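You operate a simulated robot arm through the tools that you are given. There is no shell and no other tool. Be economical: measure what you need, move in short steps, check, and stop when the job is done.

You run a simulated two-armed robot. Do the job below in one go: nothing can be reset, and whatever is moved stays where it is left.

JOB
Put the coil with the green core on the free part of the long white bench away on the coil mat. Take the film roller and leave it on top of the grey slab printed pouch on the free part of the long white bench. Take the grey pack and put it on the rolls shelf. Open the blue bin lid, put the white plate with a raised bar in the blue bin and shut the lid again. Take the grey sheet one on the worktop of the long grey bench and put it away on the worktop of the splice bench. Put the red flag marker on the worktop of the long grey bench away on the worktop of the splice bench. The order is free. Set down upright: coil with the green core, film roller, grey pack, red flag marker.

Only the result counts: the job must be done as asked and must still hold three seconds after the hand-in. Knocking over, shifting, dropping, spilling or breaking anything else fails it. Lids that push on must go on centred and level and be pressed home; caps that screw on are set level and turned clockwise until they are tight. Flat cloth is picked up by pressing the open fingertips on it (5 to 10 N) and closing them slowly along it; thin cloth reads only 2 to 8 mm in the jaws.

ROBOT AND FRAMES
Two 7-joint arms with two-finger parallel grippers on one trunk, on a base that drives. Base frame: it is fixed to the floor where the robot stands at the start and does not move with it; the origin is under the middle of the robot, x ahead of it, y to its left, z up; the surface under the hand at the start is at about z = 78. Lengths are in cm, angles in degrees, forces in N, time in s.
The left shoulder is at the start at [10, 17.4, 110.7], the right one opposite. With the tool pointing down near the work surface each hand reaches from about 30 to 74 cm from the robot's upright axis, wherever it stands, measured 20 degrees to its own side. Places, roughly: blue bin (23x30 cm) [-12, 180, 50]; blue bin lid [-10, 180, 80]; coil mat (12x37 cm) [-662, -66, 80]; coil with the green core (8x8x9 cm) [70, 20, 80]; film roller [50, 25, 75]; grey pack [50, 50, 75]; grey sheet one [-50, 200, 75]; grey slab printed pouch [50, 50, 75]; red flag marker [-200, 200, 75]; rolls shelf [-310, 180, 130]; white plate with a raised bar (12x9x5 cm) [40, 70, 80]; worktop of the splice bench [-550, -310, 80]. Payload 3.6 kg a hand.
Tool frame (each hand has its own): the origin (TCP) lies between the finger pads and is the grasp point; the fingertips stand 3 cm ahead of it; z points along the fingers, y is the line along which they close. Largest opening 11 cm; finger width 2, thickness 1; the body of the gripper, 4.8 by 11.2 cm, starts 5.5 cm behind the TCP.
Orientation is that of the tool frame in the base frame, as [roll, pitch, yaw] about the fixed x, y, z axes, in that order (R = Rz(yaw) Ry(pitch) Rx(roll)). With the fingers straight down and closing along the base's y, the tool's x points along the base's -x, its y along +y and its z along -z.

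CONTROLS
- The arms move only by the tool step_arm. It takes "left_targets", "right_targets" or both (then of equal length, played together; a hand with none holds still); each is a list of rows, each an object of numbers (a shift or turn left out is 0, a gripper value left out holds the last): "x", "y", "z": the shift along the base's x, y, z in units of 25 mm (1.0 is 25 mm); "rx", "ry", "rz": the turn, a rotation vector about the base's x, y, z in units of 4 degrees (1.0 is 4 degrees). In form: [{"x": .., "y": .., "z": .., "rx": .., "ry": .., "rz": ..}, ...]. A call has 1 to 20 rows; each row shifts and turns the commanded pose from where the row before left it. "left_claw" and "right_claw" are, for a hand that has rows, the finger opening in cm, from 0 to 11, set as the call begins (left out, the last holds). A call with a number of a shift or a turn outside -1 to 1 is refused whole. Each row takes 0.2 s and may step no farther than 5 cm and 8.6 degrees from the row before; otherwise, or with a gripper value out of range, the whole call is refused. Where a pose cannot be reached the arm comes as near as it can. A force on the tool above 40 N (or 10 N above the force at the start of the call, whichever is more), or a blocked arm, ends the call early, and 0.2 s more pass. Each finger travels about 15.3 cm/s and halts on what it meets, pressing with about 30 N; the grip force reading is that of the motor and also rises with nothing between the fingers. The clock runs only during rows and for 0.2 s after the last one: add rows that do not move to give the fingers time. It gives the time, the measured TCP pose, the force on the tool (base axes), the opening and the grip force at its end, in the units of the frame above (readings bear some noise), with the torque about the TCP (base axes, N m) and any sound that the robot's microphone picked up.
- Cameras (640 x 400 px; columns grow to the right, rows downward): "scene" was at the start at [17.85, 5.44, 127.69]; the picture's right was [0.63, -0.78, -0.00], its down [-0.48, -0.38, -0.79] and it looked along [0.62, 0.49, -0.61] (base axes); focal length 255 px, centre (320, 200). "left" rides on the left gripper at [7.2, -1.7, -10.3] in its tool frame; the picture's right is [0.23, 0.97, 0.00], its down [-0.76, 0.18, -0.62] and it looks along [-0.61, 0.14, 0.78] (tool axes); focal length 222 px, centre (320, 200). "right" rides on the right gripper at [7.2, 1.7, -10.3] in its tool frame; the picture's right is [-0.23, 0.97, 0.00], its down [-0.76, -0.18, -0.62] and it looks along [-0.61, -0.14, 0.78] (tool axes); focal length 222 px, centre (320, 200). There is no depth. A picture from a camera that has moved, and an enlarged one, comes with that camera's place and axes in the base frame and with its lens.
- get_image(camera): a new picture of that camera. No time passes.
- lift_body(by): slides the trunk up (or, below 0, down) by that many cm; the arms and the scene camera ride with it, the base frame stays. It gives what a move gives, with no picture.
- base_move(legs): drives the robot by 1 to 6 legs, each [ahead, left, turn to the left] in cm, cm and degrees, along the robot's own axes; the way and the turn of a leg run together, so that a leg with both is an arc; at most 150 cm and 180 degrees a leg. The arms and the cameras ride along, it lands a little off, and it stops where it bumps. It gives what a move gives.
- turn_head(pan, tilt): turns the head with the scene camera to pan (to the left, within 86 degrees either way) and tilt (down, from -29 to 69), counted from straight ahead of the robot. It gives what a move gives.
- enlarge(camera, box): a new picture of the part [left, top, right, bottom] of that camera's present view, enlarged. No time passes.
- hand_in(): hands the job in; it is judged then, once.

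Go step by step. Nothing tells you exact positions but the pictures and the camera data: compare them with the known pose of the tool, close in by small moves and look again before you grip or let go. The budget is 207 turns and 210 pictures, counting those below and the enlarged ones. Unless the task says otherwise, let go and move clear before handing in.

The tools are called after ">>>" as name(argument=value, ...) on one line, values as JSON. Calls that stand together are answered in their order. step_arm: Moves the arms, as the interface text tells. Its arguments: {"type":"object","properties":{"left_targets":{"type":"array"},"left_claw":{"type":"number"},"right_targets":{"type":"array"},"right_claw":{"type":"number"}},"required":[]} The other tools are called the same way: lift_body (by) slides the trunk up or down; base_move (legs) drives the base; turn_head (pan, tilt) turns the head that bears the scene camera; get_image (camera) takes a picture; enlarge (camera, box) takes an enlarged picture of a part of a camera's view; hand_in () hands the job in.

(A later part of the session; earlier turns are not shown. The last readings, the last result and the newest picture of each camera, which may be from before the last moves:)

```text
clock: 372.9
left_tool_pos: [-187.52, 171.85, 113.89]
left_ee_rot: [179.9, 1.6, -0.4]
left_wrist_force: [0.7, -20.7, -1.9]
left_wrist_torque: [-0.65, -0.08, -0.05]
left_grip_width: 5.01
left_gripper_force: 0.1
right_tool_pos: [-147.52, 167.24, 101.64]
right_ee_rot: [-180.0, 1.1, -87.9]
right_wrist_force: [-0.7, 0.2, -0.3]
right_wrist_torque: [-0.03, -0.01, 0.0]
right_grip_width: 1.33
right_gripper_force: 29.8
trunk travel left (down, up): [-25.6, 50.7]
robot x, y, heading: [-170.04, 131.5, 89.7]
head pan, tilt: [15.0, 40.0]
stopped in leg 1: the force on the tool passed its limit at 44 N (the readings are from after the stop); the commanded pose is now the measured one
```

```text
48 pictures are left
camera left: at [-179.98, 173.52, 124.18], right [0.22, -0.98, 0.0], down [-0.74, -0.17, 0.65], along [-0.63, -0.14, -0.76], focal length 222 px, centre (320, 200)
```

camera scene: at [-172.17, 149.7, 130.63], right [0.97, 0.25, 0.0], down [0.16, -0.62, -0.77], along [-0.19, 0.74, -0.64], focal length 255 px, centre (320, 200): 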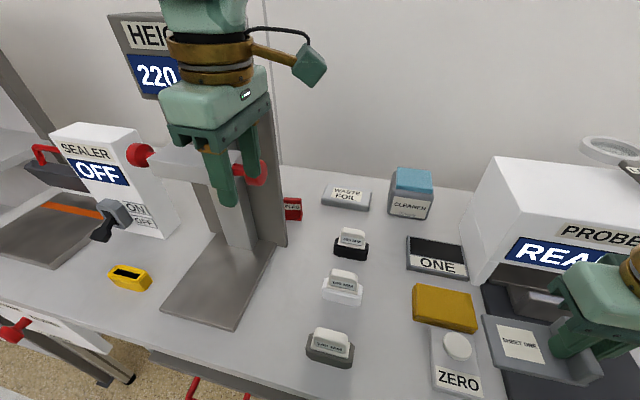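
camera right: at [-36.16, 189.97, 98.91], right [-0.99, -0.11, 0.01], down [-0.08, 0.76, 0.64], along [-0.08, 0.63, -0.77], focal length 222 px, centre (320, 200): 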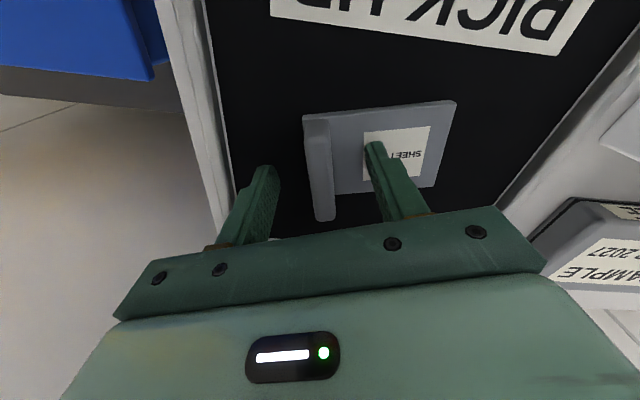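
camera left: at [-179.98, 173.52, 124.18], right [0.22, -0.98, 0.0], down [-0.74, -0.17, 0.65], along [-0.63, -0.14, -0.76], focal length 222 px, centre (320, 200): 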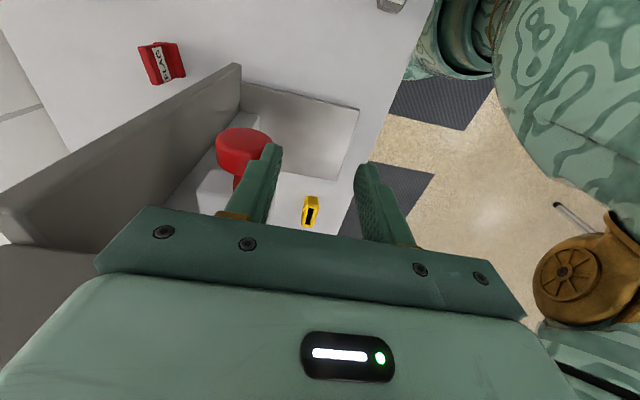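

The finger touched the gauge's knob; I back off at once, move to the right of the gauge and look again.

>>> step_arm(left_targets=[{"y": -0.8}, {"y": -0.8}, {"y": -0.4, "z": 0.3}, {"x": 0.5}, {"x": 0.7}, {"x": 0.7}, {"x": 0.7}, {"x": 0.7}, {}])

>>> get_image(camera="left")

>>> enlarge(camera="scene", box=[130, 100, 350, 340])

```text
clock: 374.9
left_tool_pos: [-187.17, 168.19, 112.16]
left_ee_rot: [180.0, 1.6, -0.5]
left_wrist_force: [0.1, 0.0, -0.1]
left_wrist_torque: [0.01, 0.0, -0.02]
left_grip_width: 6.01
left_gripper_force: 0.1
left hand out of reach, approached as far as the arm can: row 1, 2, 3, 4, 5, 6, 7, 8
right_tool_pos: [-147.64, 167.65, 101.57]
right_ee_rot: [180.0, 1.0, -87.9]
right_wrist_force: [0.2, -0.3, -0.8]
right_wrist_torque: [-0.01, -0.02, 0.03]
right_grip_width: 1.32
right_gripper_force: 30.4
trunk travel left (down, up): [-25.6, 50.7]
robot x, y, heading: [-170.08, 131.94, 89.5]
head pan, tilt: [15.0, 40.0]
```

```text
47 pictures are left
camera left: at [-179.67, 169.83, 122.29], right [0.22, -0.98, -0.01], down [-0.75, -0.17, 0.64], along [-0.63, -0.14, -0.77], focal length 222 px, centre (320, 200)
```

left: 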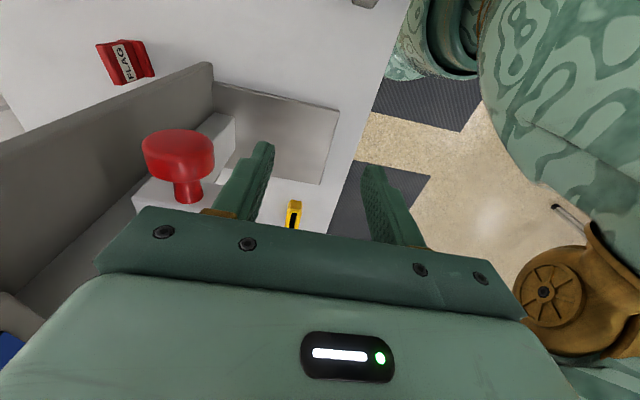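

```text
1.67 times, centred on (240, 220) of scene
camera zoom: at [-172.18, 150.06, 130.58], right [0.97, 0.25, 0.0], down [0.16, -0.62, -0.77], along [-0.19, 0.74, -0.64], focal length 425 px, centre (453, 167)
```

zoom: 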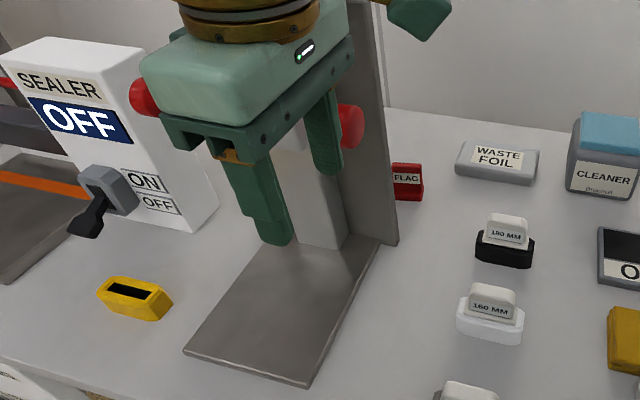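

>>> step_arm(right_targets=[{"z": 0.8, "y": -0.4}, {"z": 0.8, "y": -0.4}, {"z": 0.8, "y": -0.4}, {"z": 0.4}, {}])

>>> base_move(legs=[[-12, 0, 0], [0, 0, 20], [12, -17, 0]])

>>> step_arm(left_targets=[{"x": 0.5, "rz": -1}, {"x": 0.5, "rz": -1}, {"x": 0.5, "rz": -1}, {"x": 0.5, "rz": -1}, {"x": 0.5, "rz": -1}, {}])

>>> turn_head(pan=0, tilt=40)

>>> get_image(camera="scene")

```text
clock: 376.1
left_tool_pos: [-187.25, 168.23, 112.09]
left_ee_rot: [180.0, 1.6, -0.4]
left_wrist_force: [0.8, 0.1, 0.3]
left_wrist_torque: [0.05, -0.03, 0.0]
left_grip_width: 6.01
left_gripper_force: 0.1
right_tool_pos: [-147.67, 164.62, 108.53]
right_ee_rot: [179.9, 1.1, -87.8]
right_wrist_force: [-0.2, -0.2, -0.8]
right_wrist_torque: [-0.01, -0.02, -0.01]
right_grip_width: 1.32
right_gripper_force: 30.4
trunk travel left (down, up): [-25.6, 50.7]
robot x, y, heading: [-169.95, 131.84, 89.6]
head pan, tilt: [15.0, 40.0]
```

```text
clock: 379.6
left_tool_pos: [-186.65, 165.15, 112.12]
left_ee_rot: [-179.9, 1.6, 19.6]
left_wrist_force: [0.9, -0.1, 0.4]
left_wrist_torque: [-0.07, 0.04, 0.01]
left_grip_width: 6.0
left_gripper_force: 0.1
right_tool_pos: [-148.33, 175.21, 108.62]
right_ee_rot: [179.8, 0.9, -67.9]
right_wrist_force: [0.8, 0.0, -0.6]
right_wrist_torque: [0.0, -0.03, 0.03]
right_grip_width: 1.33
right_gripper_force: 30.0
trunk travel left (down, up): [-25.6, 50.7]
robot x, y, heading: [-158.07, 136.81, 109.4]
head pan, tilt: [15.0, 40.0]
```

```text
clock: 381.0
left_tool_pos: [-181.11, 164.64, 112.22]
left_ee_rot: [-180.0, 1.3, -0.6]
left_wrist_force: [-0.9, -0.6, 0.2]
left_wrist_torque: [0.02, -0.01, -0.03]
left_grip_width: 6.01
left_gripper_force: 0.0
left hand out of reach, approached as far as the arm can: row 4, 5
right_tool_pos: [-148.26, 175.11, 108.59]
right_ee_rot: [180.0, 0.9, -67.9]
right_wrist_force: [0.5, 0.2, -0.4]
right_wrist_torque: [0.01, 0.0, -0.02]
right_grip_width: 1.36
right_gripper_force: 30.2
trunk travel left (down, up): [-25.6, 50.7]
robot x, y, heading: [-158.3, 136.86, 109.3]
head pan, tilt: [15.0, 40.0]
```

```text
clock: 381.8
left_tool_pos: [-181.27, 164.76, 112.1]
left_ee_rot: [-179.9, 1.3, -0.5]
left_wrist_force: [0.2, -0.4, 0.0]
left_wrist_torque: [-0.02, -0.02, -0.03]
left_grip_width: 6.0
left_gripper_force: 0.1
right_tool_pos: [-148.33, 175.08, 108.58]
right_ee_rot: [180.0, 1.0, -67.8]
right_wrist_force: [0.5, -0.2, -1.3]
right_wrist_torque: [0.0, 0.01, 0.02]
right_grip_width: 1.34
right_gripper_force: 30.4
trunk travel left (down, up): [-25.6, 50.7]
robot x, y, heading: [-158.47, 136.63, 109.4]
head pan, tilt: [0.0, 40.0]
```

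```text
45 pictures are left
camera scene: at [-164.44, 154.14, 130.58], right [0.94, 0.33, 0.0], down [0.21, -0.61, -0.77], along [-0.25, 0.72, -0.64], focal length 255 px, centre (320, 200)
```

scene: 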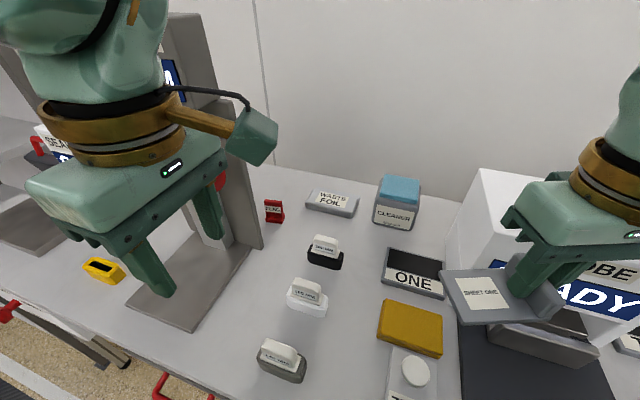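

>>> enlarge(camera="scene", box=[220, 160, 360, 270])

>>> enlarge(camera="left", box=[0, 0, 260, 160])

```text
3.64 times, centred on (290, 215) of scene
camera zoom: at [-164.44, 154.14, 130.58], right [0.94, 0.33, 0.0], down [0.21, -0.61, -0.77], along [-0.25, 0.72, -0.64], focal length 928 px, centre (429, 146)
```

zoom: 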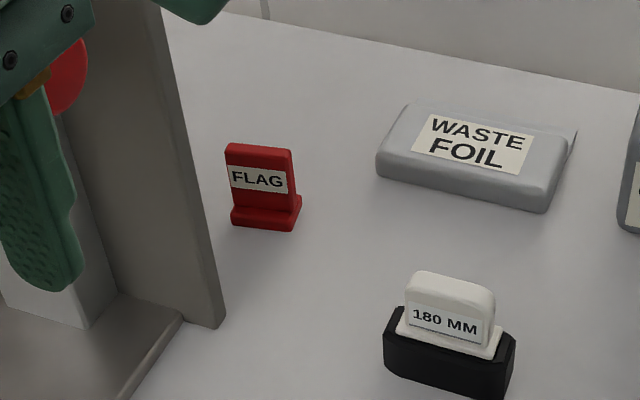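

```text
2.46 times, centred on (130, 80) of left
camera zoom: at [-173.79, 166.28, 122.38], right [0.22, -0.98, -0.01], down [-0.75, -0.17, 0.64], along [-0.63, -0.14, -0.77], focal length 547 px, centre (788, 495)
```

zoom: 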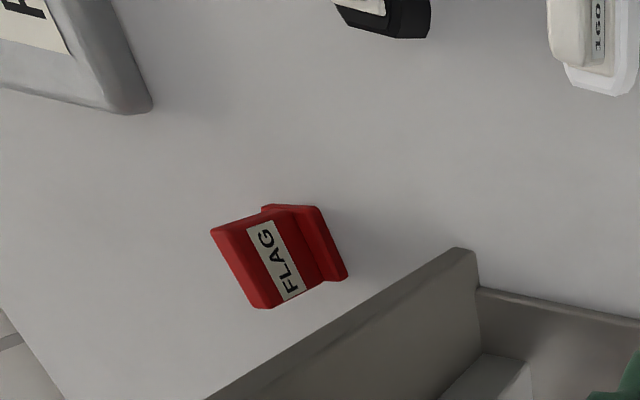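

The flag at about (−191, 195.5) is only reachable from the right, where the left forearm would foul the gauge. So I deliver the sheet first and come back with the right hand for the flag. I drive to the splice bench.

>>> base_move(legs=[[-40, 0, 0], [0, 0, 70.6], [140, 40, 0], [85, 105, 0], [60, 90, 0], [100, 45, 0]])

>>> turn_head(pan=70, tilt=25)

>>> get_image(camera="scene")

```text
clock: 411.0
left_tool_pos: [-564.88, -193.2, 112.15]
left_ee_rot: [-179.9, 1.3, 68.7]
left_wrist_force: [-0.8, -0.4, 0.2]
left_wrist_torque: [0.03, -0.02, -0.01]
left_grip_width: 5.99
left_gripper_force: 0.0
right_tool_pos: [-562.76, -158.67, 108.62]
right_ee_rot: [180.0, 1.1, 1.3]
right_wrist_force: [0.2, 0.2, -1.7]
right_wrist_torque: [0.04, -0.01, 0.04]
right_grip_width: 1.33
right_gripper_force: 30.5
trunk travel left (down, up): [-25.6, 50.7]
robot x, y, heading: [-530.51, -181.31, 178.6]
head pan, tilt: [0.0, 40.0]
```

```text
clock: 412.4
left_tool_pos: [-564.76, -193.0, 112.13]
left_ee_rot: [-179.9, 1.3, 68.8]
left_wrist_force: [-0.2, 0.4, 0.6]
left_wrist_torque: [-0.04, 0.05, 0.03]
left_grip_width: 5.98
left_gripper_force: 0.0
right_tool_pos: [-562.81, -158.6, 108.62]
right_ee_rot: [-180.0, 1.0, 1.3]
right_wrist_force: [-0.6, -0.1, -0.4]
right_wrist_torque: [0.06, -0.02, 0.0]
right_grip_width: 1.32
right_gripper_force: 30.2
trunk travel left (down, up): [-25.6, 50.7]
robot x, y, heading: [-530.31, -181.42, 178.2]
head pan, tilt: [70.0, 25.0]
```

```text
42 pictures are left
camera scene: at [-543.97, -189.67, 132.91], right [-0.93, 0.37, 0.0], down [0.16, 0.39, -0.91], along [-0.33, -0.84, -0.42], focal length 255 px, centre (320, 200)
```

scene: 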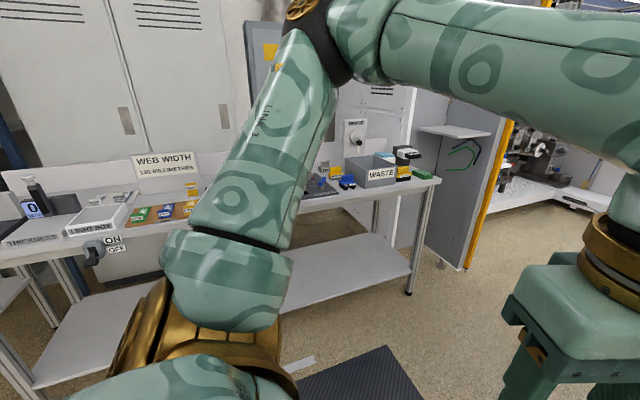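

>>> base_move(legs=[[0, 0, 92]])

>>> turn_head(pan=0, tilt=30)

>>> get_image(camera="scene")

```text
clock: 416.8
left_tool_pos: [-516.73, -214.96, 112.13]
left_ee_rot: [-179.8, 1.3, 162.3]
left_wrist_force: [-0.2, 0.3, 0.9]
left_wrist_torque: [-0.03, 0.0, 0.0]
left_grip_width: 6.02
left_gripper_force: 0.1
right_tool_pos: [-551.11, -215.06, 108.57]
right_ee_rot: [-179.9, 1.0, 94.8]
right_wrist_force: [1.0, 0.5, -1.0]
right_wrist_torque: [0.0, 0.03, 0.0]
right_grip_width: 1.34
right_gripper_force: 29.8
trunk travel left (down, up): [-25.6, 50.7]
robot x, y, heading: [-530.81, -181.25, -88.1]
head pan, tilt: [70.0, 25.0]
```

```text
clock: 418.2
left_tool_pos: [-516.68, -215.0, 112.15]
left_ee_rot: [-179.9, 1.3, 162.2]
left_wrist_force: [0.3, 0.8, 0.8]
left_wrist_torque: [-0.01, 0.01, -0.02]
left_grip_width: 6.01
left_gripper_force: 0.0
right_tool_pos: [-551.25, -215.05, 108.58]
right_ee_rot: [180.0, 1.0, 94.7]
right_wrist_force: [-0.6, 0.1, 0.0]
right_wrist_torque: [-0.01, 0.04, -0.01]
right_grip_width: 1.34
right_gripper_force: 30.1
trunk travel left (down, up): [-25.6, 50.7]
robot x, y, heading: [-530.13, -181.14, -87.9]
head pan, tilt: [0.0, 30.0]
```

```text
41 pictures are left
camera scene: at [-530.07, -200.27, 132.12], right [-1.0, -0.04, 0.0], down [-0.02, 0.5, -0.87], along [0.03, -0.87, -0.5], focal length 255 px, centre (320, 200)
```

scene: 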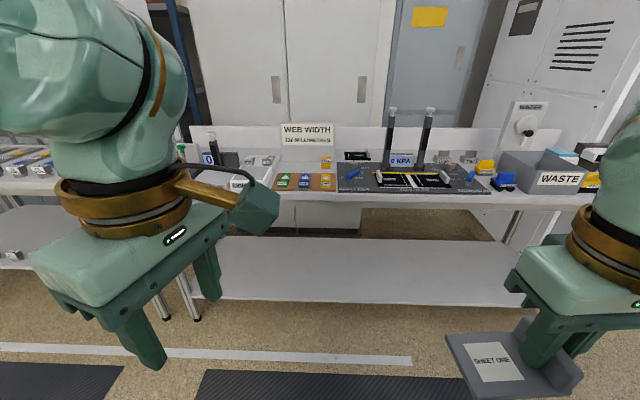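

>>> base_move(legs=[[40, -8, -2]])

>>> turn_head(pan=-8, tilt=42)

>>> get_image(camera="scene")

```text
clock: 420.7
left_tool_pos: [-525.71, -256.1, 112.23]
left_ee_rot: [-179.9, 1.2, 159.6]
left_wrist_force: [-0.4, -0.4, -0.3]
left_wrist_torque: [0.0, -0.02, 0.01]
left_grip_width: 6.04
left_gripper_force: 0.1
right_tool_pos: [-560.29, -254.38, 108.57]
right_ee_rot: [-180.0, 1.0, 92.2]
right_wrist_force: [-0.6, -0.1, -1.0]
right_wrist_torque: [0.01, 0.01, 0.0]
right_grip_width: 1.36
right_gripper_force: 30.3
trunk travel left (down, up): [-25.6, 50.7]
robot x, y, heading: [-537.82, -222.08, -90.1]
head pan, tilt: [0.0, 30.0]
```

```text
clock: 421.5
left_tool_pos: [-525.74, -255.9, 112.09]
left_ee_rot: [-179.9, 1.3, 159.6]
left_wrist_force: [0.7, 0.1, -0.1]
left_wrist_torque: [0.01, -0.02, -0.01]
left_grip_width: 6.0
left_gripper_force: 0.0
right_tool_pos: [-560.2, -254.52, 108.51]
right_ee_rot: [-179.9, 1.1, 92.2]
right_wrist_force: [0.6, -0.3, -1.0]
right_wrist_torque: [0.0, 0.0, 0.02]
right_grip_width: 1.34
right_gripper_force: 29.3
trunk travel left (down, up): [-25.6, 50.7]
robot x, y, heading: [-538.19, -222.01, -90.6]
head pan, tilt: [-8.0, 42.0]
```

```text
40 pictures are left
camera scene: at [-539.62, -239.89, 130.29], right [-0.99, 0.15, 0.0], down [0.1, 0.66, -0.74], along [-0.11, -0.74, -0.67], focal length 255 px, centre (320, 200)
```

scene: 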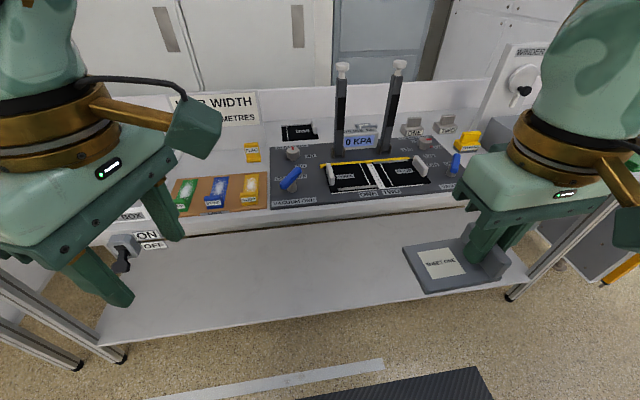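

>>> enlarge(camera="scene", box=[160, 70, 340, 220])

>>> turn_head(pan=-45, tilt=35)

>>> get_image(camera="scene")

```text
2.67 times, centred on (250, 145) of scene
camera zoom: at [-539.62, -239.89, 130.29], right [-0.99, 0.15, 0.0], down [0.1, 0.66, -0.74], along [-0.11, -0.74, -0.67], focal length 680 px, centre (507, 347)
```

zoom: 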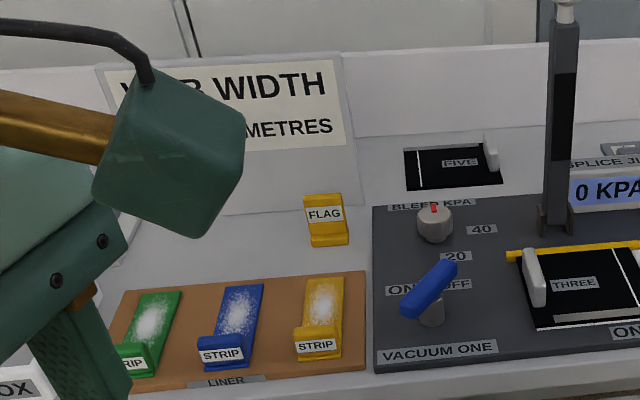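

```text
clock: 422.5
left_tool_pos: [-525.71, -255.97, 112.24]
left_ee_rot: [-179.9, 1.3, 159.6]
left_wrist_force: [-0.6, 0.5, -0.3]
left_wrist_torque: [-0.03, -0.04, -0.03]
left_grip_width: 6.02
left_gripper_force: 0.1
right_tool_pos: [-560.26, -254.42, 108.65]
right_ee_rot: [-180.0, 0.9, 92.3]
right_wrist_force: [0.1, 0.0, -0.7]
right_wrist_torque: [0.0, 0.03, 0.0]
right_grip_width: 1.34
right_gripper_force: 30.6
trunk travel left (down, up): [-25.6, 50.7]
robot x, y, heading: [-538.14, -221.75, -90.7]
head pan, tilt: [-45.0, 35.0]
```

```text
38 pictures are left
camera scene: at [-544.66, -237.8, 131.34], right [-0.7, 0.71, 0.0], down [0.41, 0.4, -0.82], along [-0.58, -0.57, -0.57], focal length 255 px, centre (320, 200)
```

scene: 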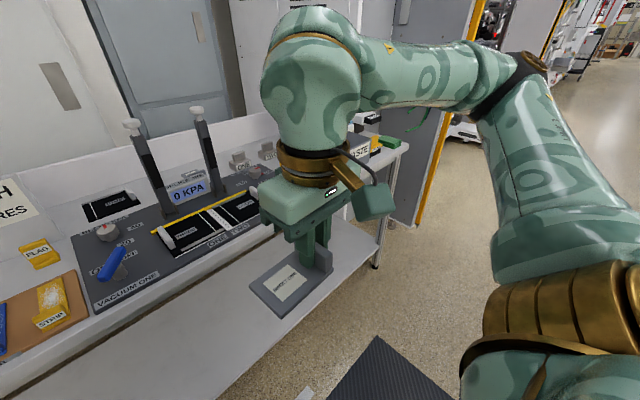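

Free worktop lies behind the brown mat, left of the yellow FLAG: about x −523…−501, y −313…−330. I move the base so that the right hand can reach it.

>>> base_move(legs=[[0, 48, 0.7], [24, 0, 0]])

>>> turn_head(pan=-15, tilt=42)

>>> get_image(camera="scene")

```text
clock: 426.8
left_tool_pos: [-476.7, -280.41, 112.05]
left_ee_rot: [-179.9, 1.3, 160.2]
left_wrist_force: [-0.3, -0.4, 0.2]
left_wrist_torque: [0.03, 0.01, -0.01]
left_grip_width: 6.01
left_gripper_force: 0.1
right_tool_pos: [-511.39, -279.12, 108.54]
right_ee_rot: [179.9, 0.9, 92.8]
right_wrist_force: [-0.1, 0.1, -1.5]
right_wrist_torque: [0.03, 0.06, 0.01]
right_grip_width: 1.37
right_gripper_force: 30.1
trunk travel left (down, up): [-25.6, 50.7]
robot x, y, heading: [-489.53, -246.3, -90.1]
head pan, tilt: [-45.0, 35.0]
```

```text
clock: 427.7
left_tool_pos: [-476.81, -280.33, 112.17]
left_ee_rot: [-179.8, 1.3, 160.3]
left_wrist_force: [0.9, -0.3, -0.4]
left_wrist_torque: [0.01, -0.01, 0.01]
left_grip_width: 5.99
left_gripper_force: 0.0
right_tool_pos: [-511.32, -279.18, 108.54]
right_ee_rot: [180.0, 1.0, 92.8]
right_wrist_force: [-0.9, 0.5, -0.9]
right_wrist_torque: [-0.02, 0.05, 0.01]
right_grip_width: 1.38
right_gripper_force: 29.4
trunk travel left (down, up): [-25.6, 50.7]
robot x, y, heading: [-489.37, -246.16, -90.1]
head pan, tilt: [-15.0, 42.0]
```

```text
37 pictures are left
camera scene: at [-491.85, -264.18, 130.29], right [-0.97, 0.26, 0.0], down [0.17, 0.65, -0.74], along [-0.19, -0.72, -0.67], focal length 255 px, centre (320, 200)
```

scene: 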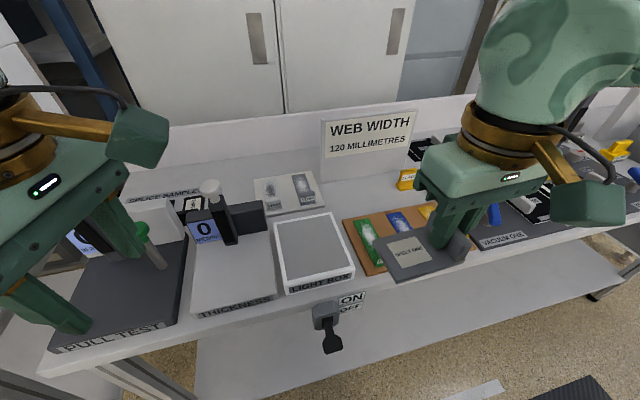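

>>> base_move(legs=[[8, -5, 0]])

>>> step_arm(right_targets=[{"y": -0.9}, {"y": -0.9}, {"y": -0.9}, {"y": -0.9}, {"y": -0.9}, {"y": -0.9}, {"y": -0.9}, {"y": -0.9}, {"y": -0.9}, {"y": -0.9}, {"y": -0.9}, {"y": -0.9}, {"y": -0.9}, {"y": -0.2}, {"z": -0.8}, {"z": -0.8}, {"z": -0.8}, {"z": -0.8}, {}])

>>> get_image(camera="scene")

>>> get_image(camera="right")

```text
clock: 428.8
left_tool_pos: [-481.99, -288.24, 112.09]
left_ee_rot: [-179.9, 1.4, 160.1]
left_wrist_force: [-0.2, -0.4, 0.0]
left_wrist_torque: [0.01, -0.02, 0.0]
left_grip_width: 6.0
left_gripper_force: 0.0
right_tool_pos: [-516.47, -287.05, 108.6]
right_ee_rot: [180.0, 0.9, 92.7]
right_wrist_force: [0.6, -0.7, -0.3]
right_wrist_torque: [0.04, -0.03, 0.01]
right_grip_width: 1.36
right_gripper_force: 30.2
trunk travel left (down, up): [-25.6, 50.7]
robot x, y, heading: [-494.67, -254.06, -89.9]
head pan, tilt: [-15.0, 42.0]
```

```text
clock: 432.8
left_tool_pos: [-481.85, -288.1, 112.18]
left_ee_rot: [-179.9, 1.2, 160.1]
left_wrist_force: [0.0, -0.2, 0.5]
left_wrist_torque: [-0.01, 0.02, 0.0]
left_grip_width: 6.0
left_gripper_force: 0.1
right_tool_pos: [-516.38, -309.7, 100.47]
right_ee_rot: [180.0, 1.0, 92.7]
right_wrist_force: [-0.8, -0.1, -1.3]
right_wrist_torque: [-0.04, 0.02, -0.01]
right_grip_width: 1.33
right_gripper_force: 29.4
right hand out of reach, approached as far as the arm can: row 11, 12, 13, 14
trunk travel left (down, up): [-25.6, 50.7]
robot x, y, heading: [-494.51, -253.8, -90.0]
head pan, tilt: [-15.0, 42.0]
```

```text
36 pictures are left
camera scene: at [-496.95, -272.01, 130.29], right [-0.97, 0.26, 0.0], down [0.17, 0.65, -0.74], along [-0.19, -0.72, -0.67], focal length 255 px, centre (320, 200)
```

scene: 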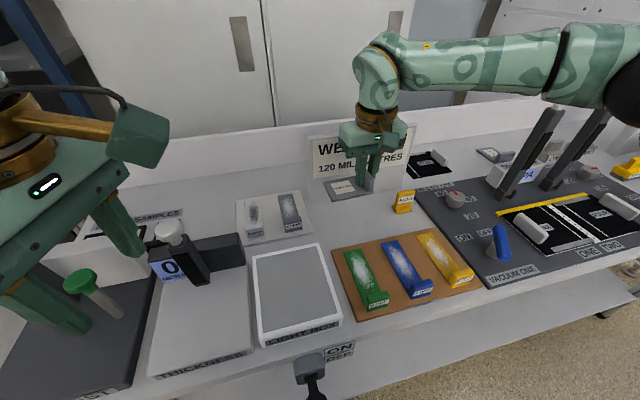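

```text
35 pictures are left
camera right: at [-515.21, -302.19, 110.64], right [0.98, -0.18, 0.0], down [-0.14, -0.76, 0.64], along [-0.11, -0.63, -0.77], focal length 222 px, centre (320, 200)
```

right: 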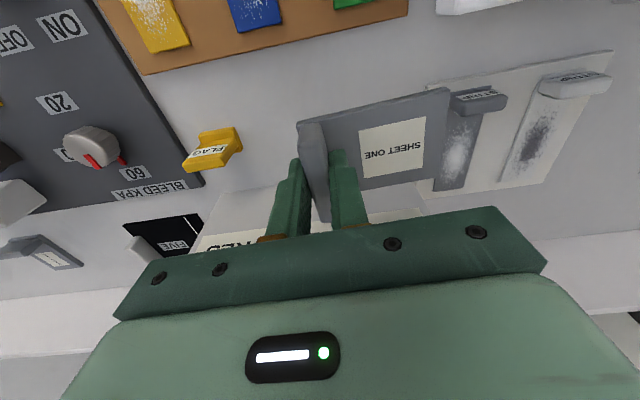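

>>> base_move(legs=[[4, 0, 0]])

>>> step_arm(right_targets=[{"y": -0.4, "z": -0.6, "x": -0.2}, {"y": -0.6, "z": -0.6, "x": -0.2}, {"y": -0.5, "z": -0.6}, {}])

>>> get_image(camera="right")

>>> enlarge(camera="scene", box=[220, 90, 460, 250])

```text
clock: 433.7
left_tool_pos: [-481.9, -292.31, 112.08]
left_ee_rot: [-179.9, 1.3, 160.2]
left_wrist_force: [0.3, -0.6, -0.1]
left_wrist_torque: [0.05, -0.02, 0.01]
left_grip_width: 5.99
left_gripper_force: 0.1
right_tool_pos: [-516.33, -314.12, 100.31]
right_ee_rot: [180.0, 0.9, 92.8]
right_wrist_force: [-0.3, -0.8, -0.4]
right_wrist_torque: [0.07, 0.02, 0.02]
right_grip_width: 1.34
right_gripper_force: 30.3
trunk travel left (down, up): [-25.6, 50.7]
robot x, y, heading: [-494.52, -258.01, -90.0]
head pan, tilt: [-15.0, 42.0]
```

```text
clock: 434.3
left_tool_pos: [-481.9, -292.09, 112.17]
left_ee_rot: [-180.0, 1.3, 160.2]
left_wrist_force: [0.0, -0.8, -0.3]
left_wrist_torque: [0.04, -0.01, 0.02]
left_grip_width: 5.98
left_gripper_force: 0.0
right_tool_pos: [-517.07, -315.84, 98.09]
right_ee_rot: [179.6, 0.7, 92.5]
right_wrist_force: [1.9, 14.8, 11.6]
right_wrist_torque: [-0.67, 0.33, -0.1]
right_grip_width: 1.35
right_gripper_force: 30.0
trunk travel left (down, up): [-25.6, 50.7]
robot x, y, heading: [-494.42, -258.16, -89.8]
head pan, tilt: [-15.0, 42.0]
stopped in row 3 (right hand): the force on the tool passed its limit at 47 N (the readings are from after the stop); the commanded pose is now the measured one
```

```text
34 pictures are left
camera right: at [-515.97, -308.42, 108.34], right [0.98, -0.18, 0.01], down [-0.15, -0.76, 0.63], along [-0.11, -0.62, -0.78], focal length 222 px, centre (320, 200)
```

right: 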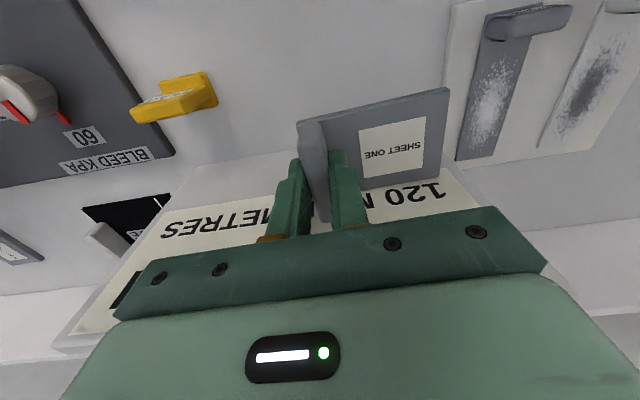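

```text
2.50 times, centred on (340, 170) of scene
camera zoom: at [-496.96, -275.96, 130.31], right [-0.97, 0.26, 0.0], down [0.17, 0.65, -0.74], along [-0.19, -0.72, -0.67], focal length 638 px, centre (270, 275)
```

zoom: 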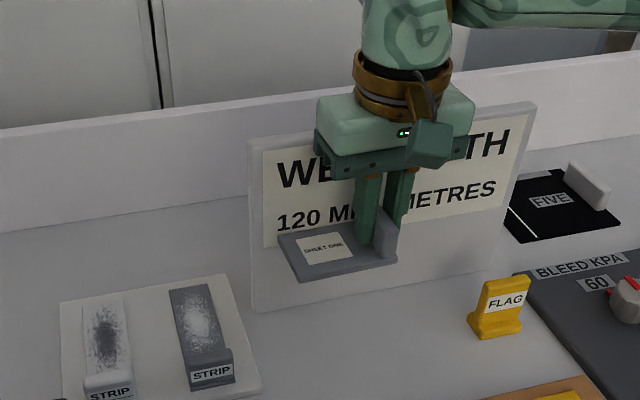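

The sheet's edge touched the WEB WIDTH panel; triangulation puts this worktop at z≈85 and the panel at y≈−320. I move back to y −312.5 and lower there.

>>> step_arm(right_targets=[{"y": 0.7, "z": 0.2}, {"y": 0.62, "x": 0.4}, {"z": -0.6}, {"z": -0.6}, {"z": -0.6}, {"z": -0.6}, {}])

>>> get_image(camera="right")

>>> enlarge(camera="scene", box=[220, 110, 460, 270])

```text
clock: 435.9
left_tool_pos: [-481.89, -292.28, 112.06]
left_ee_rot: [-179.9, 1.3, 160.0]
left_wrist_force: [0.3, -0.1, -0.3]
left_wrist_torque: [-0.01, -0.05, 0.01]
left_grip_width: 6.0
left_gripper_force: 0.1
right_tool_pos: [-516.02, -312.73, 92.44]
right_ee_rot: [179.6, 0.6, 92.5]
right_wrist_force: [-0.2, 0.8, -0.9]
right_wrist_torque: [-0.03, -0.02, 0.02]
right_grip_width: 1.34
right_gripper_force: 30.4
trunk travel left (down, up): [-25.6, 50.7]
robot x, y, heading: [-494.6, -258.11, -90.2]
head pan, tilt: [-15.0, 42.0]
```

```text
32 pictures are left
camera right: at [-514.92, -305.29, 102.62], right [0.98, -0.18, 0.01], down [-0.15, -0.76, 0.63], along [-0.11, -0.62, -0.78], focal length 222 px, centre (320, 200)
```

right: 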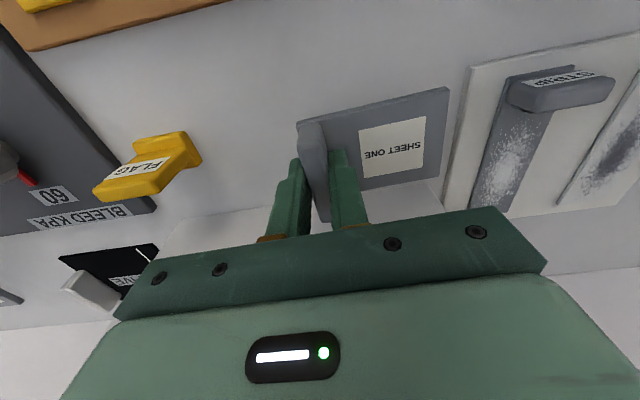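

```text
2.50 times, centred on (340, 190) of scene
camera zoom: at [-496.97, -276.06, 130.29], right [-0.97, 0.26, 0.0], down [0.17, 0.65, -0.74], along [-0.19, -0.72, -0.67], focal length 638 px, centre (270, 225)
```

zoom: 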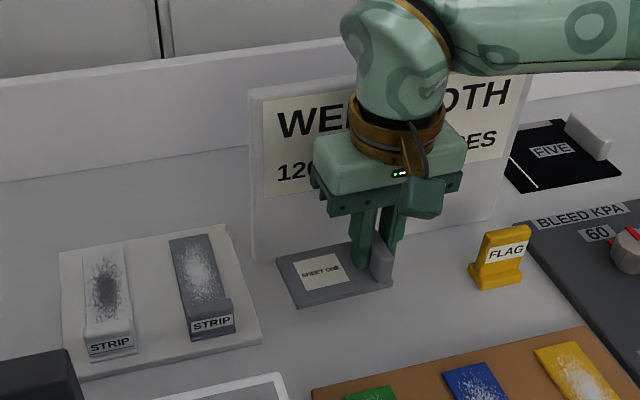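

>>> step_arm(right_targets=[{"z": -0.4}, {"z": -0.3}, {"z": -0.2}, {}])

>>> step_arm(right_targets=[{"z": -0.2}, {"z": -0.2}, {"z": -0.2}, {}])

>>> enlarge(camera="scene", box=[220, 110, 460, 270])

```text
clock: 436.9
left_tool_pos: [-482.01, -292.19, 112.18]
left_ee_rot: [-179.9, 1.3, 160.1]
left_wrist_force: [-0.4, -0.5, 0.3]
left_wrist_torque: [0.01, -0.01, 0.0]
left_grip_width: 5.98
left_gripper_force: 0.1
right_tool_pos: [-516.04, -312.68, 90.13]
right_ee_rot: [179.7, 0.7, 92.5]
right_wrist_force: [0.2, 0.5, -0.7]
right_wrist_torque: [-0.02, -0.02, 0.01]
right_grip_width: 1.32
right_gripper_force: 30.2
trunk travel left (down, up): [-25.6, 50.7]
robot x, y, heading: [-494.85, -258.15, -90.2]
head pan, tilt: [-15.0, 42.0]
```

```text
clock: 437.9
left_tool_pos: [-481.91, -292.11, 112.15]
left_ee_rot: [180.0, 1.4, 160.0]
left_wrist_force: [0.3, -0.5, -0.5]
left_wrist_torque: [-0.02, 0.02, -0.01]
left_grip_width: 6.01
left_gripper_force: 0.0
right_tool_pos: [-516.1, -312.69, 88.79]
right_ee_rot: [179.6, 0.8, 92.5]
right_wrist_force: [-2.2, -2.4, 15.9]
right_wrist_torque: [-0.33, 0.18, -0.03]
right_grip_width: 1.35
right_gripper_force: 29.9
trunk travel left (down, up): [-25.6, 50.7]
robot x, y, heading: [-494.19, -258.41, -90.0]
head pan, tilt: [-15.0, 42.0]
```

```text
2.50 times, centred on (340, 190) of scene
camera zoom: at [-496.95, -275.94, 130.33], right [-0.97, 0.26, 0.0], down [0.17, 0.65, -0.74], along [-0.19, -0.72, -0.67], focal length 638 px, centre (270, 225)
```

zoom: 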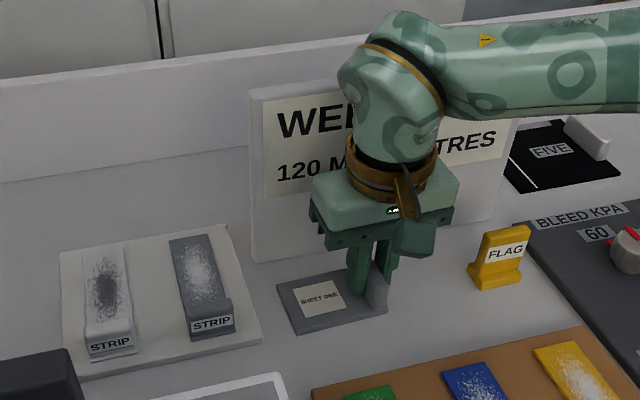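

The sheet lies on the worktop. I open, rise, and check.

>>> step_arm(right_targets=[{}, {}, {}], right_claw=4)

>>> step_arm(right_targets=[{"z": 0.5}, {"z": 0.9}, {"z": 0.9}, {"z": 0.9}, {"z": 0.9}, {"z": 0.9}, {"y": 0.9, "z": 0.6}, {"y": 0.9}, {"y": 0.9}, {"y": 0.9}, {"y": 0.9}, {"y": 0.9}, {"y": 0.9}, {"y": 0.9}, {"y": 0.9}, {}])

>>> get_image(camera="scene")

```text
clock: 438.7
left_tool_pos: [-481.89, -292.08, 112.15]
left_ee_rot: [180.0, 1.4, 160.1]
left_wrist_force: [0.9, -0.2, 0.4]
left_wrist_torque: [0.0, 0.01, 0.0]
left_grip_width: 6.01
left_gripper_force: 0.1
right_tool_pos: [-516.01, -312.62, 88.74]
right_ee_rot: [179.8, 0.8, 92.5]
right_wrist_force: [0.8, -0.7, 18.2]
right_wrist_torque: [0.08, -0.46, -0.01]
right_grip_width: 4.07
right_gripper_force: 0.9
trunk travel left (down, up): [-25.6, 50.7]
robot x, y, heading: [-494.59, -258.23, -90.0]
head pan, tilt: [-15.0, 42.0]
```

```text
clock: 442.1
left_tool_pos: [-481.88, -292.21, 112.16]
left_ee_rot: [-179.9, 1.2, 160.0]
left_wrist_force: [0.6, -0.2, 0.9]
left_wrist_torque: [-0.02, 0.04, 0.0]
left_grip_width: 5.98
left_gripper_force: 0.0
right_tool_pos: [-516.11, -292.51, 102.68]
right_ee_rot: [179.6, 0.6, 92.5]
right_wrist_force: [-1.0, 0.1, -0.2]
right_wrist_torque: [-0.01, -0.03, 0.0]
right_grip_width: 3.98
right_gripper_force: 0.0
trunk travel left (down, up): [-25.6, 50.7]
robot x, y, heading: [-494.62, -258.06, -89.9]
head pan, tilt: [-15.0, 42.0]
```

```text
29 pictures are left
camera scene: at [-496.97, -276.08, 130.28], right [-0.97, 0.26, 0.0], down [0.17, 0.65, -0.74], along [-0.19, -0.72, -0.67], focal length 255 px, centre (320, 200)
```

scene: 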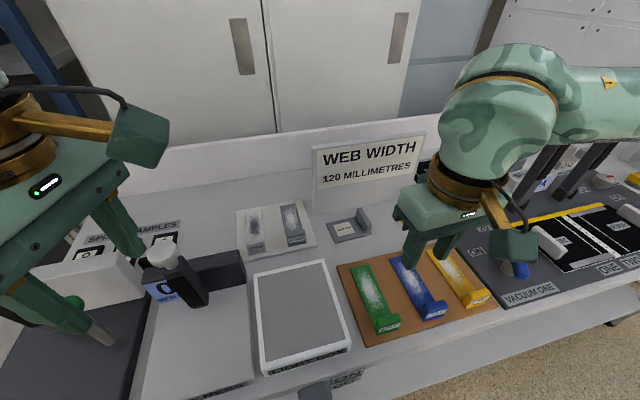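

The sheet is in place with 1 flag left to fetch. I drive back to the grey bench.

>>> base_move(legs=[[-50, 0, 0], [0, 0, 179.9], [72, -64, 0], [90, -60, 0], [105, -85, 0], [40, -94, 0]])

>>> step_arm(right_targets=[{"rz": -1, "z": 0.3}, {"rz": -1, "z": 0.3}, {"rz": -1, "z": 0.3}, {"rz": -1, "z": 0.3}, {"rz": -1, "z": 0.3}, {"rz": -1}, {"rz": -1}, {"rz": -1}, {"rz": -1}, {"rz": -1}, {"rz": -1}, {"rz": -1}, {"rz": -1}, {"rz": -1}, {"rz": -1}, {"rz": -1}, {"rz": -1}, {"rz": -1}, {"rz": -1}, {"rz": -1}], right_claw=6)

>>> step_arm(right_targets=[{"ry": 1}, {"ry": 1}, {"ry": 1}, {"ry": 1}, {"ry": 1}, {"ry": 1}, {"ry": 1}, {"ry": 0.5}, {}])

>>> turn_head(pan=-5, tilt=35)

>>> get_image(camera="scene")

```text
clock: 473.4
left_tool_pos: [-207.28, 135.13, 112.12]
left_ee_rot: [-179.8, 1.3, -19.9]
left_wrist_force: [0.3, 0.6, 0.4]
left_wrist_torque: [0.0, -0.02, -0.01]
left_grip_width: 6.01
left_gripper_force: 0.0
right_tool_pos: [-173.09, 135.42, 102.71]
right_ee_rot: [179.7, 0.7, -87.5]
right_wrist_force: [-1.1, 1.1, -0.1]
right_wrist_torque: [-0.01, 0.0, -0.02]
right_grip_width: 3.99
right_gripper_force: 0.1
trunk travel left (down, up): [-25.6, 50.7]
robot x, y, heading: [-194.87, 101.39, 90.1]
head pan, tilt: [-15.0, 42.0]
```

```text
clock: 477.6
left_tool_pos: [-207.19, 135.07, 112.13]
left_ee_rot: [-179.8, 1.3, -19.9]
left_wrist_force: [0.2, -0.7, 1.1]
left_wrist_torque: [0.0, 0.0, 0.01]
left_grip_width: 6.01
left_gripper_force: 0.1
right_tool_pos: [-172.97, 135.37, 106.49]
right_ee_rot: [179.7, 0.7, -167.6]
right_wrist_force: [-0.6, 0.0, 0.1]
right_wrist_torque: [0.01, -0.01, -0.02]
right_grip_width: 5.99
right_gripper_force: 0.1
trunk travel left (down, up): [-25.6, 50.7]
robot x, y, heading: [-194.86, 101.34, 89.9]
head pan, tilt: [-15.0, 42.0]
```

```text
clock: 479.6
left_tool_pos: [-207.32, 134.96, 112.19]
left_ee_rot: [-180.0, 1.4, -19.9]
left_wrist_force: [0.3, 0.0, 0.3]
left_wrist_torque: [-0.01, 0.0, -0.01]
left_grip_width: 5.98
left_gripper_force: 0.0
right_tool_pos: [-173.01, 135.34, 106.48]
right_ee_rot: [172.6, -28.5, -165.8]
right_wrist_force: [0.3, 0.2, 0.4]
right_wrist_torque: [-0.01, 0.02, -0.02]
right_grip_width: 5.99
right_gripper_force: 0.1
trunk travel left (down, up): [-25.6, 50.7]
robot x, y, heading: [-194.77, 101.23, 89.9]
head pan, tilt: [-15.0, 42.0]
```

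```text
clock: 480.4
left_tool_pos: [-207.34, 135.13, 112.1]
left_ee_rot: [-179.9, 1.2, -19.9]
left_wrist_force: [-0.3, 0.2, -0.5]
left_wrist_torque: [0.0, -0.01, -0.02]
left_grip_width: 6.02
left_gripper_force: 0.1
right_tool_pos: [-173.04, 135.33, 106.48]
right_ee_rot: [172.7, -28.7, -165.8]
right_wrist_force: [-0.5, 0.2, 0.2]
right_wrist_torque: [0.0, 0.01, 0.01]
right_grip_width: 6.01
right_gripper_force: 0.0
trunk travel left (down, up): [-25.6, 50.7]
robot x, y, heading: [-194.46, 101.31, 89.8]
head pan, tilt: [-5.0, 35.0]
```

```text
28 pictures are left
camera scene: at [-194.21, 119.66, 131.33], right [1.0, -0.09, 0.0], down [-0.05, -0.57, -0.82], along [0.07, 0.82, -0.57], focal length 255 px, centre (320, 200)
```

scene: 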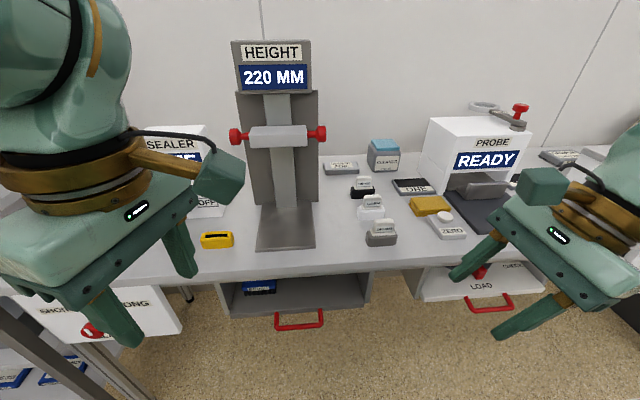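

>>> step_arm(left_targets=[{"x": -0.8, "y": -0.6}, {"x": -0.8, "y": -0.6}, {"x": -0.8, "y": -0.6}, {"x": -0.8, "y": -0.6}, {"x": -0.8}, {}])

>>> base_move(legs=[[32, -4.5, 0]])

>>> step_arm(right_targets=[{"y": 0.9}, {"y": 0.9}, {"y": 0.9}, {"y": 0.9}, {"y": 0.9}, {"y": 0.9}, {"y": 0.9}, {"y": 0.9}, {"y": 0.9}, {"y": 0.9}, {"y": 0.9}, {"y": 0.9}, {}])

>>> turn_head(pan=-20, tilt=42)

>>> get_image(camera="scene")

>>> get_image(camera="right")

```text
clock: 481.8
left_tool_pos: [-218.02, 131.61, 112.05]
left_ee_rot: [-179.6, 1.2, -19.7]
left_wrist_force: [-0.4, 0.0, 0.2]
left_wrist_torque: [-0.01, -0.03, 0.01]
left_grip_width: 5.97
left_gripper_force: 0.1
left hand out of reach, approached as far as the arm can: row 3, 4, 5
right_tool_pos: [-173.15, 135.46, 106.43]
right_ee_rot: [172.6, -28.6, -165.8]
right_wrist_force: [-0.2, 0.3, 0.3]
right_wrist_torque: [-0.02, -0.05, -0.03]
right_grip_width: 6.0
right_gripper_force: 0.0
trunk travel left (down, up): [-25.6, 50.7]
robot x, y, heading: [-194.99, 100.8, 89.6]
head pan, tilt: [-5.0, 35.0]
```

```text
clock: 483.9
left_tool_pos: [-213.07, 163.44, 112.1]
left_ee_rot: [-179.6, 1.4, -19.9]
left_wrist_force: [0.4, -0.4, 0.0]
left_wrist_torque: [-0.04, 0.04, 0.01]
left_grip_width: 6.03
left_gripper_force: 0.1
right_tool_pos: [-168.15, 166.95, 106.48]
right_ee_rot: [172.7, -28.6, -166.2]
right_wrist_force: [0.3, 0.9, -1.0]
right_wrist_torque: [0.01, 0.02, 0.0]
right_grip_width: 6.01
right_gripper_force: 0.0
trunk travel left (down, up): [-25.6, 50.7]
robot x, y, heading: [-190.41, 132.35, 89.5]
head pan, tilt: [-5.0, 35.0]
```

```text
clock: 486.7
left_tool_pos: [-213.12, 163.42, 112.14]
left_ee_rot: [-179.6, 1.2, -20.0]
left_wrist_force: [-0.4, 0.3, 0.6]
left_wrist_torque: [0.0, 0.02, 0.01]
left_grip_width: 6.01
left_gripper_force: 0.0
right_tool_pos: [-168.37, 193.9, 106.47]
right_ee_rot: [172.7, -28.7, -166.1]
right_wrist_force: [0.0, -0.9, -0.2]
right_wrist_torque: [0.01, 0.02, 0.0]
right_grip_width: 5.99
right_gripper_force: 0.1
trunk travel left (down, up): [-25.6, 50.7]
robot x, y, heading: [-189.81, 132.33, 89.6]
head pan, tilt: [-5.0, 35.0]
```

```text
clock: 487.5
left_tool_pos: [-213.23, 163.25, 112.09]
left_ee_rot: [-179.6, 1.3, -20.0]
left_wrist_force: [0.7, -0.1, -0.2]
left_wrist_torque: [-0.02, 0.02, 0.01]
left_grip_width: 5.99
left_gripper_force: 0.1
right_tool_pos: [-168.41, 193.99, 106.35]
right_ee_rot: [172.6, -28.6, -166.0]
right_wrist_force: [0.4, -0.3, -0.2]
right_wrist_torque: [0.0, -0.02, -0.01]
right_grip_width: 6.0
right_gripper_force: 0.0
trunk travel left (down, up): [-25.6, 50.7]
robot x, y, heading: [-190.28, 132.53, 89.6]
head pan, tilt: [-20.0, 42.0]
```

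```text
27 pictures are left
camera scene: at [-187.42, 150.37, 130.29], right [0.94, -0.35, 0.0], down [-0.23, -0.63, -0.74], along [0.26, 0.7, -0.67], focal length 255 px, centre (320, 200)
```

scene: 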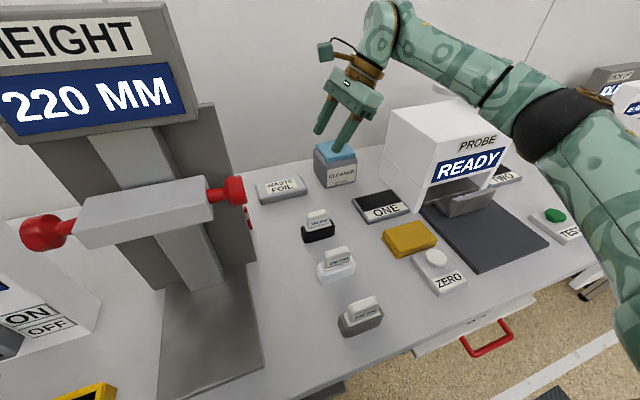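

```text
26 pictures are left
camera right: at [-169.89, 194.03, 119.02], right [0.02, 1.0, 0.0], down [0.99, -0.02, 0.16], along [0.16, 0.0, -0.99], focal length 222 px, centre (320, 200)
```

right: 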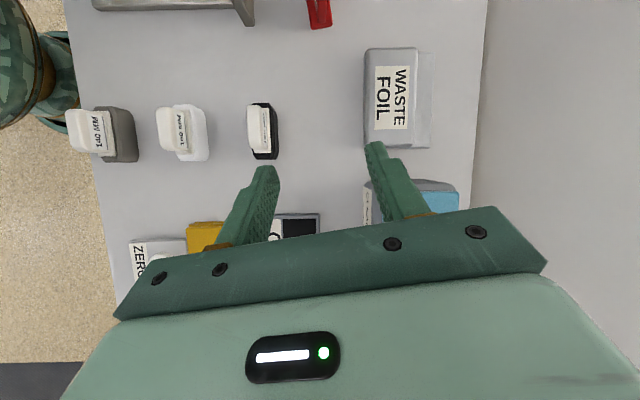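

From above the flag's right side is at x −188.8, y 193.4…196.2. I approach it along the tilted tool direction.

>>> step_arm(right_targets=[{"x": -0.8, "z": -0.28, "y": 0.06}, {"x": -0.8, "z": -0.28, "y": 0.06}, {"x": -0.8, "z": -0.28, "y": 0.06}, {"x": -0.8, "z": -0.28, "y": 0.06}, {"x": -0.8, "z": -0.28, "y": 0.06}, {"x": -0.8, "z": -0.28, "y": 0.06}, {"x": -0.8, "z": -0.28, "y": 0.06}, {}], right_claw=5)

>>> get_image(camera="right")

>>> get_image(camera="scene")

```text
clock: 489.3
left_tool_pos: [-213.21, 163.43, 112.1]
left_ee_rot: [-179.6, 1.3, -20.0]
left_wrist_force: [-0.8, -0.6, 0.3]
left_wrist_torque: [-0.01, -0.02, -0.01]
left_grip_width: 6.0
left_gripper_force: 0.0
right_tool_pos: [-182.21, 195.04, 101.64]
right_ee_rot: [172.7, -28.6, -166.1]
right_wrist_force: [-0.1, 0.0, -0.4]
right_wrist_torque: [0.03, 0.0, 0.01]
right_grip_width: 5.01
right_gripper_force: 0.1
trunk travel left (down, up): [-25.6, 50.7]
robot x, y, heading: [-190.31, 132.67, 89.6]
head pan, tilt: [-20.0, 42.0]
```

```text
25 pictures are left
camera right: at [-183.8, 195.09, 114.23], right [0.02, 1.0, 0.0], down [0.99, -0.02, 0.16], along [0.16, 0.0, -0.99], focal length 222 px, centre (320, 200)
```

right: 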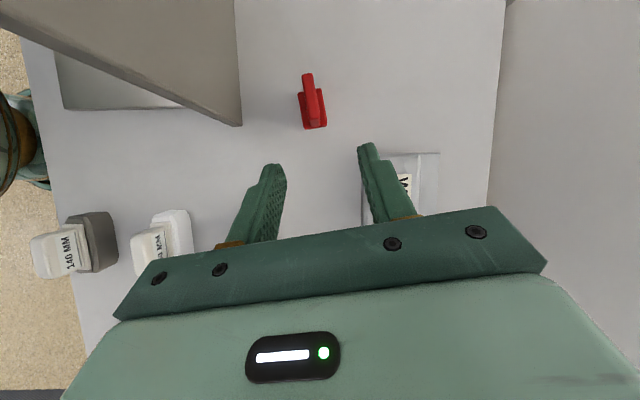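

```text
24 pictures are left
camera scene: at [-187.39, 150.36, 130.29], right [0.94, -0.35, 0.0], down [-0.23, -0.63, -0.74], along [0.26, 0.7, -0.67], focal length 255 px, centre (320, 200)
```

scene: 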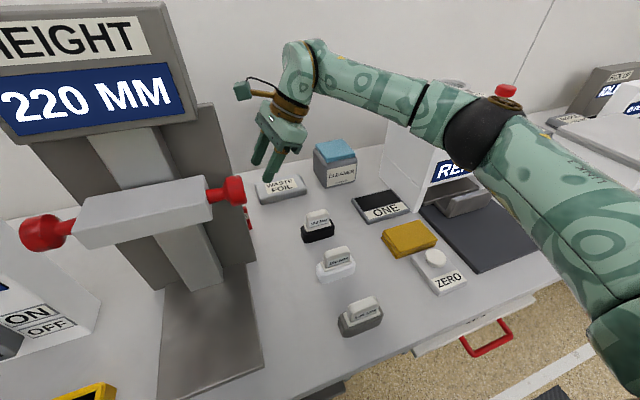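

>>> step_arm(right_targets=[{"x": -0.52, "y": -0.06, "z": -0.89}, {"x": -0.52, "y": -0.06, "z": -0.89}, {"x": -0.52, "y": -0.06, "z": -0.89}, {"x": -0.52, "y": -0.06, "z": -0.89}, {}])

>>> get_image(camera="right")

```text
clock: 490.5
left_tool_pos: [-213.26, 163.42, 112.07]
left_ee_rot: [-179.6, 1.3, -20.0]
left_wrist_force: [-0.3, 1.5, 0.2]
left_wrist_torque: [0.02, 0.01, 0.0]
left_grip_width: 6.0
left_gripper_force: 0.1
right_tool_pos: [-187.53, 194.52, 92.44]
right_ee_rot: [172.7, -28.7, -166.0]
right_wrist_force: [0.8, 0.7, -1.4]
right_wrist_torque: [-0.02, 0.01, 0.01]
right_grip_width: 5.02
right_gripper_force: 0.1
trunk travel left (down, up): [-25.6, 50.7]
robot x, y, heading: [-190.11, 132.45, 89.8]
head pan, tilt: [-20.0, 42.0]
```

```text
23 pictures are left
camera right: at [-188.97, 194.45, 105.12], right [0.02, 1.0, 0.0], down [0.99, -0.02, 0.16], along [0.16, 0.0, -0.99], focal length 222 px, centre (320, 200)
```

right: 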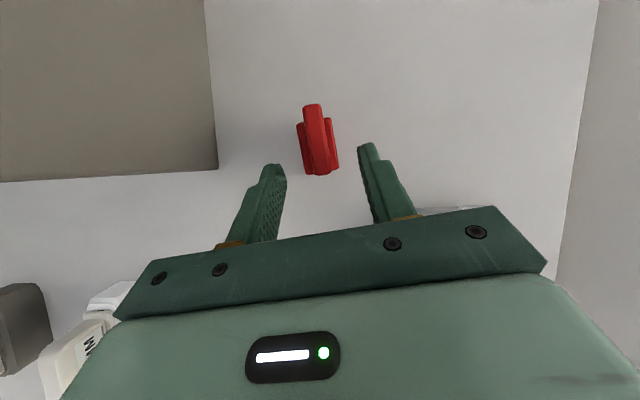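

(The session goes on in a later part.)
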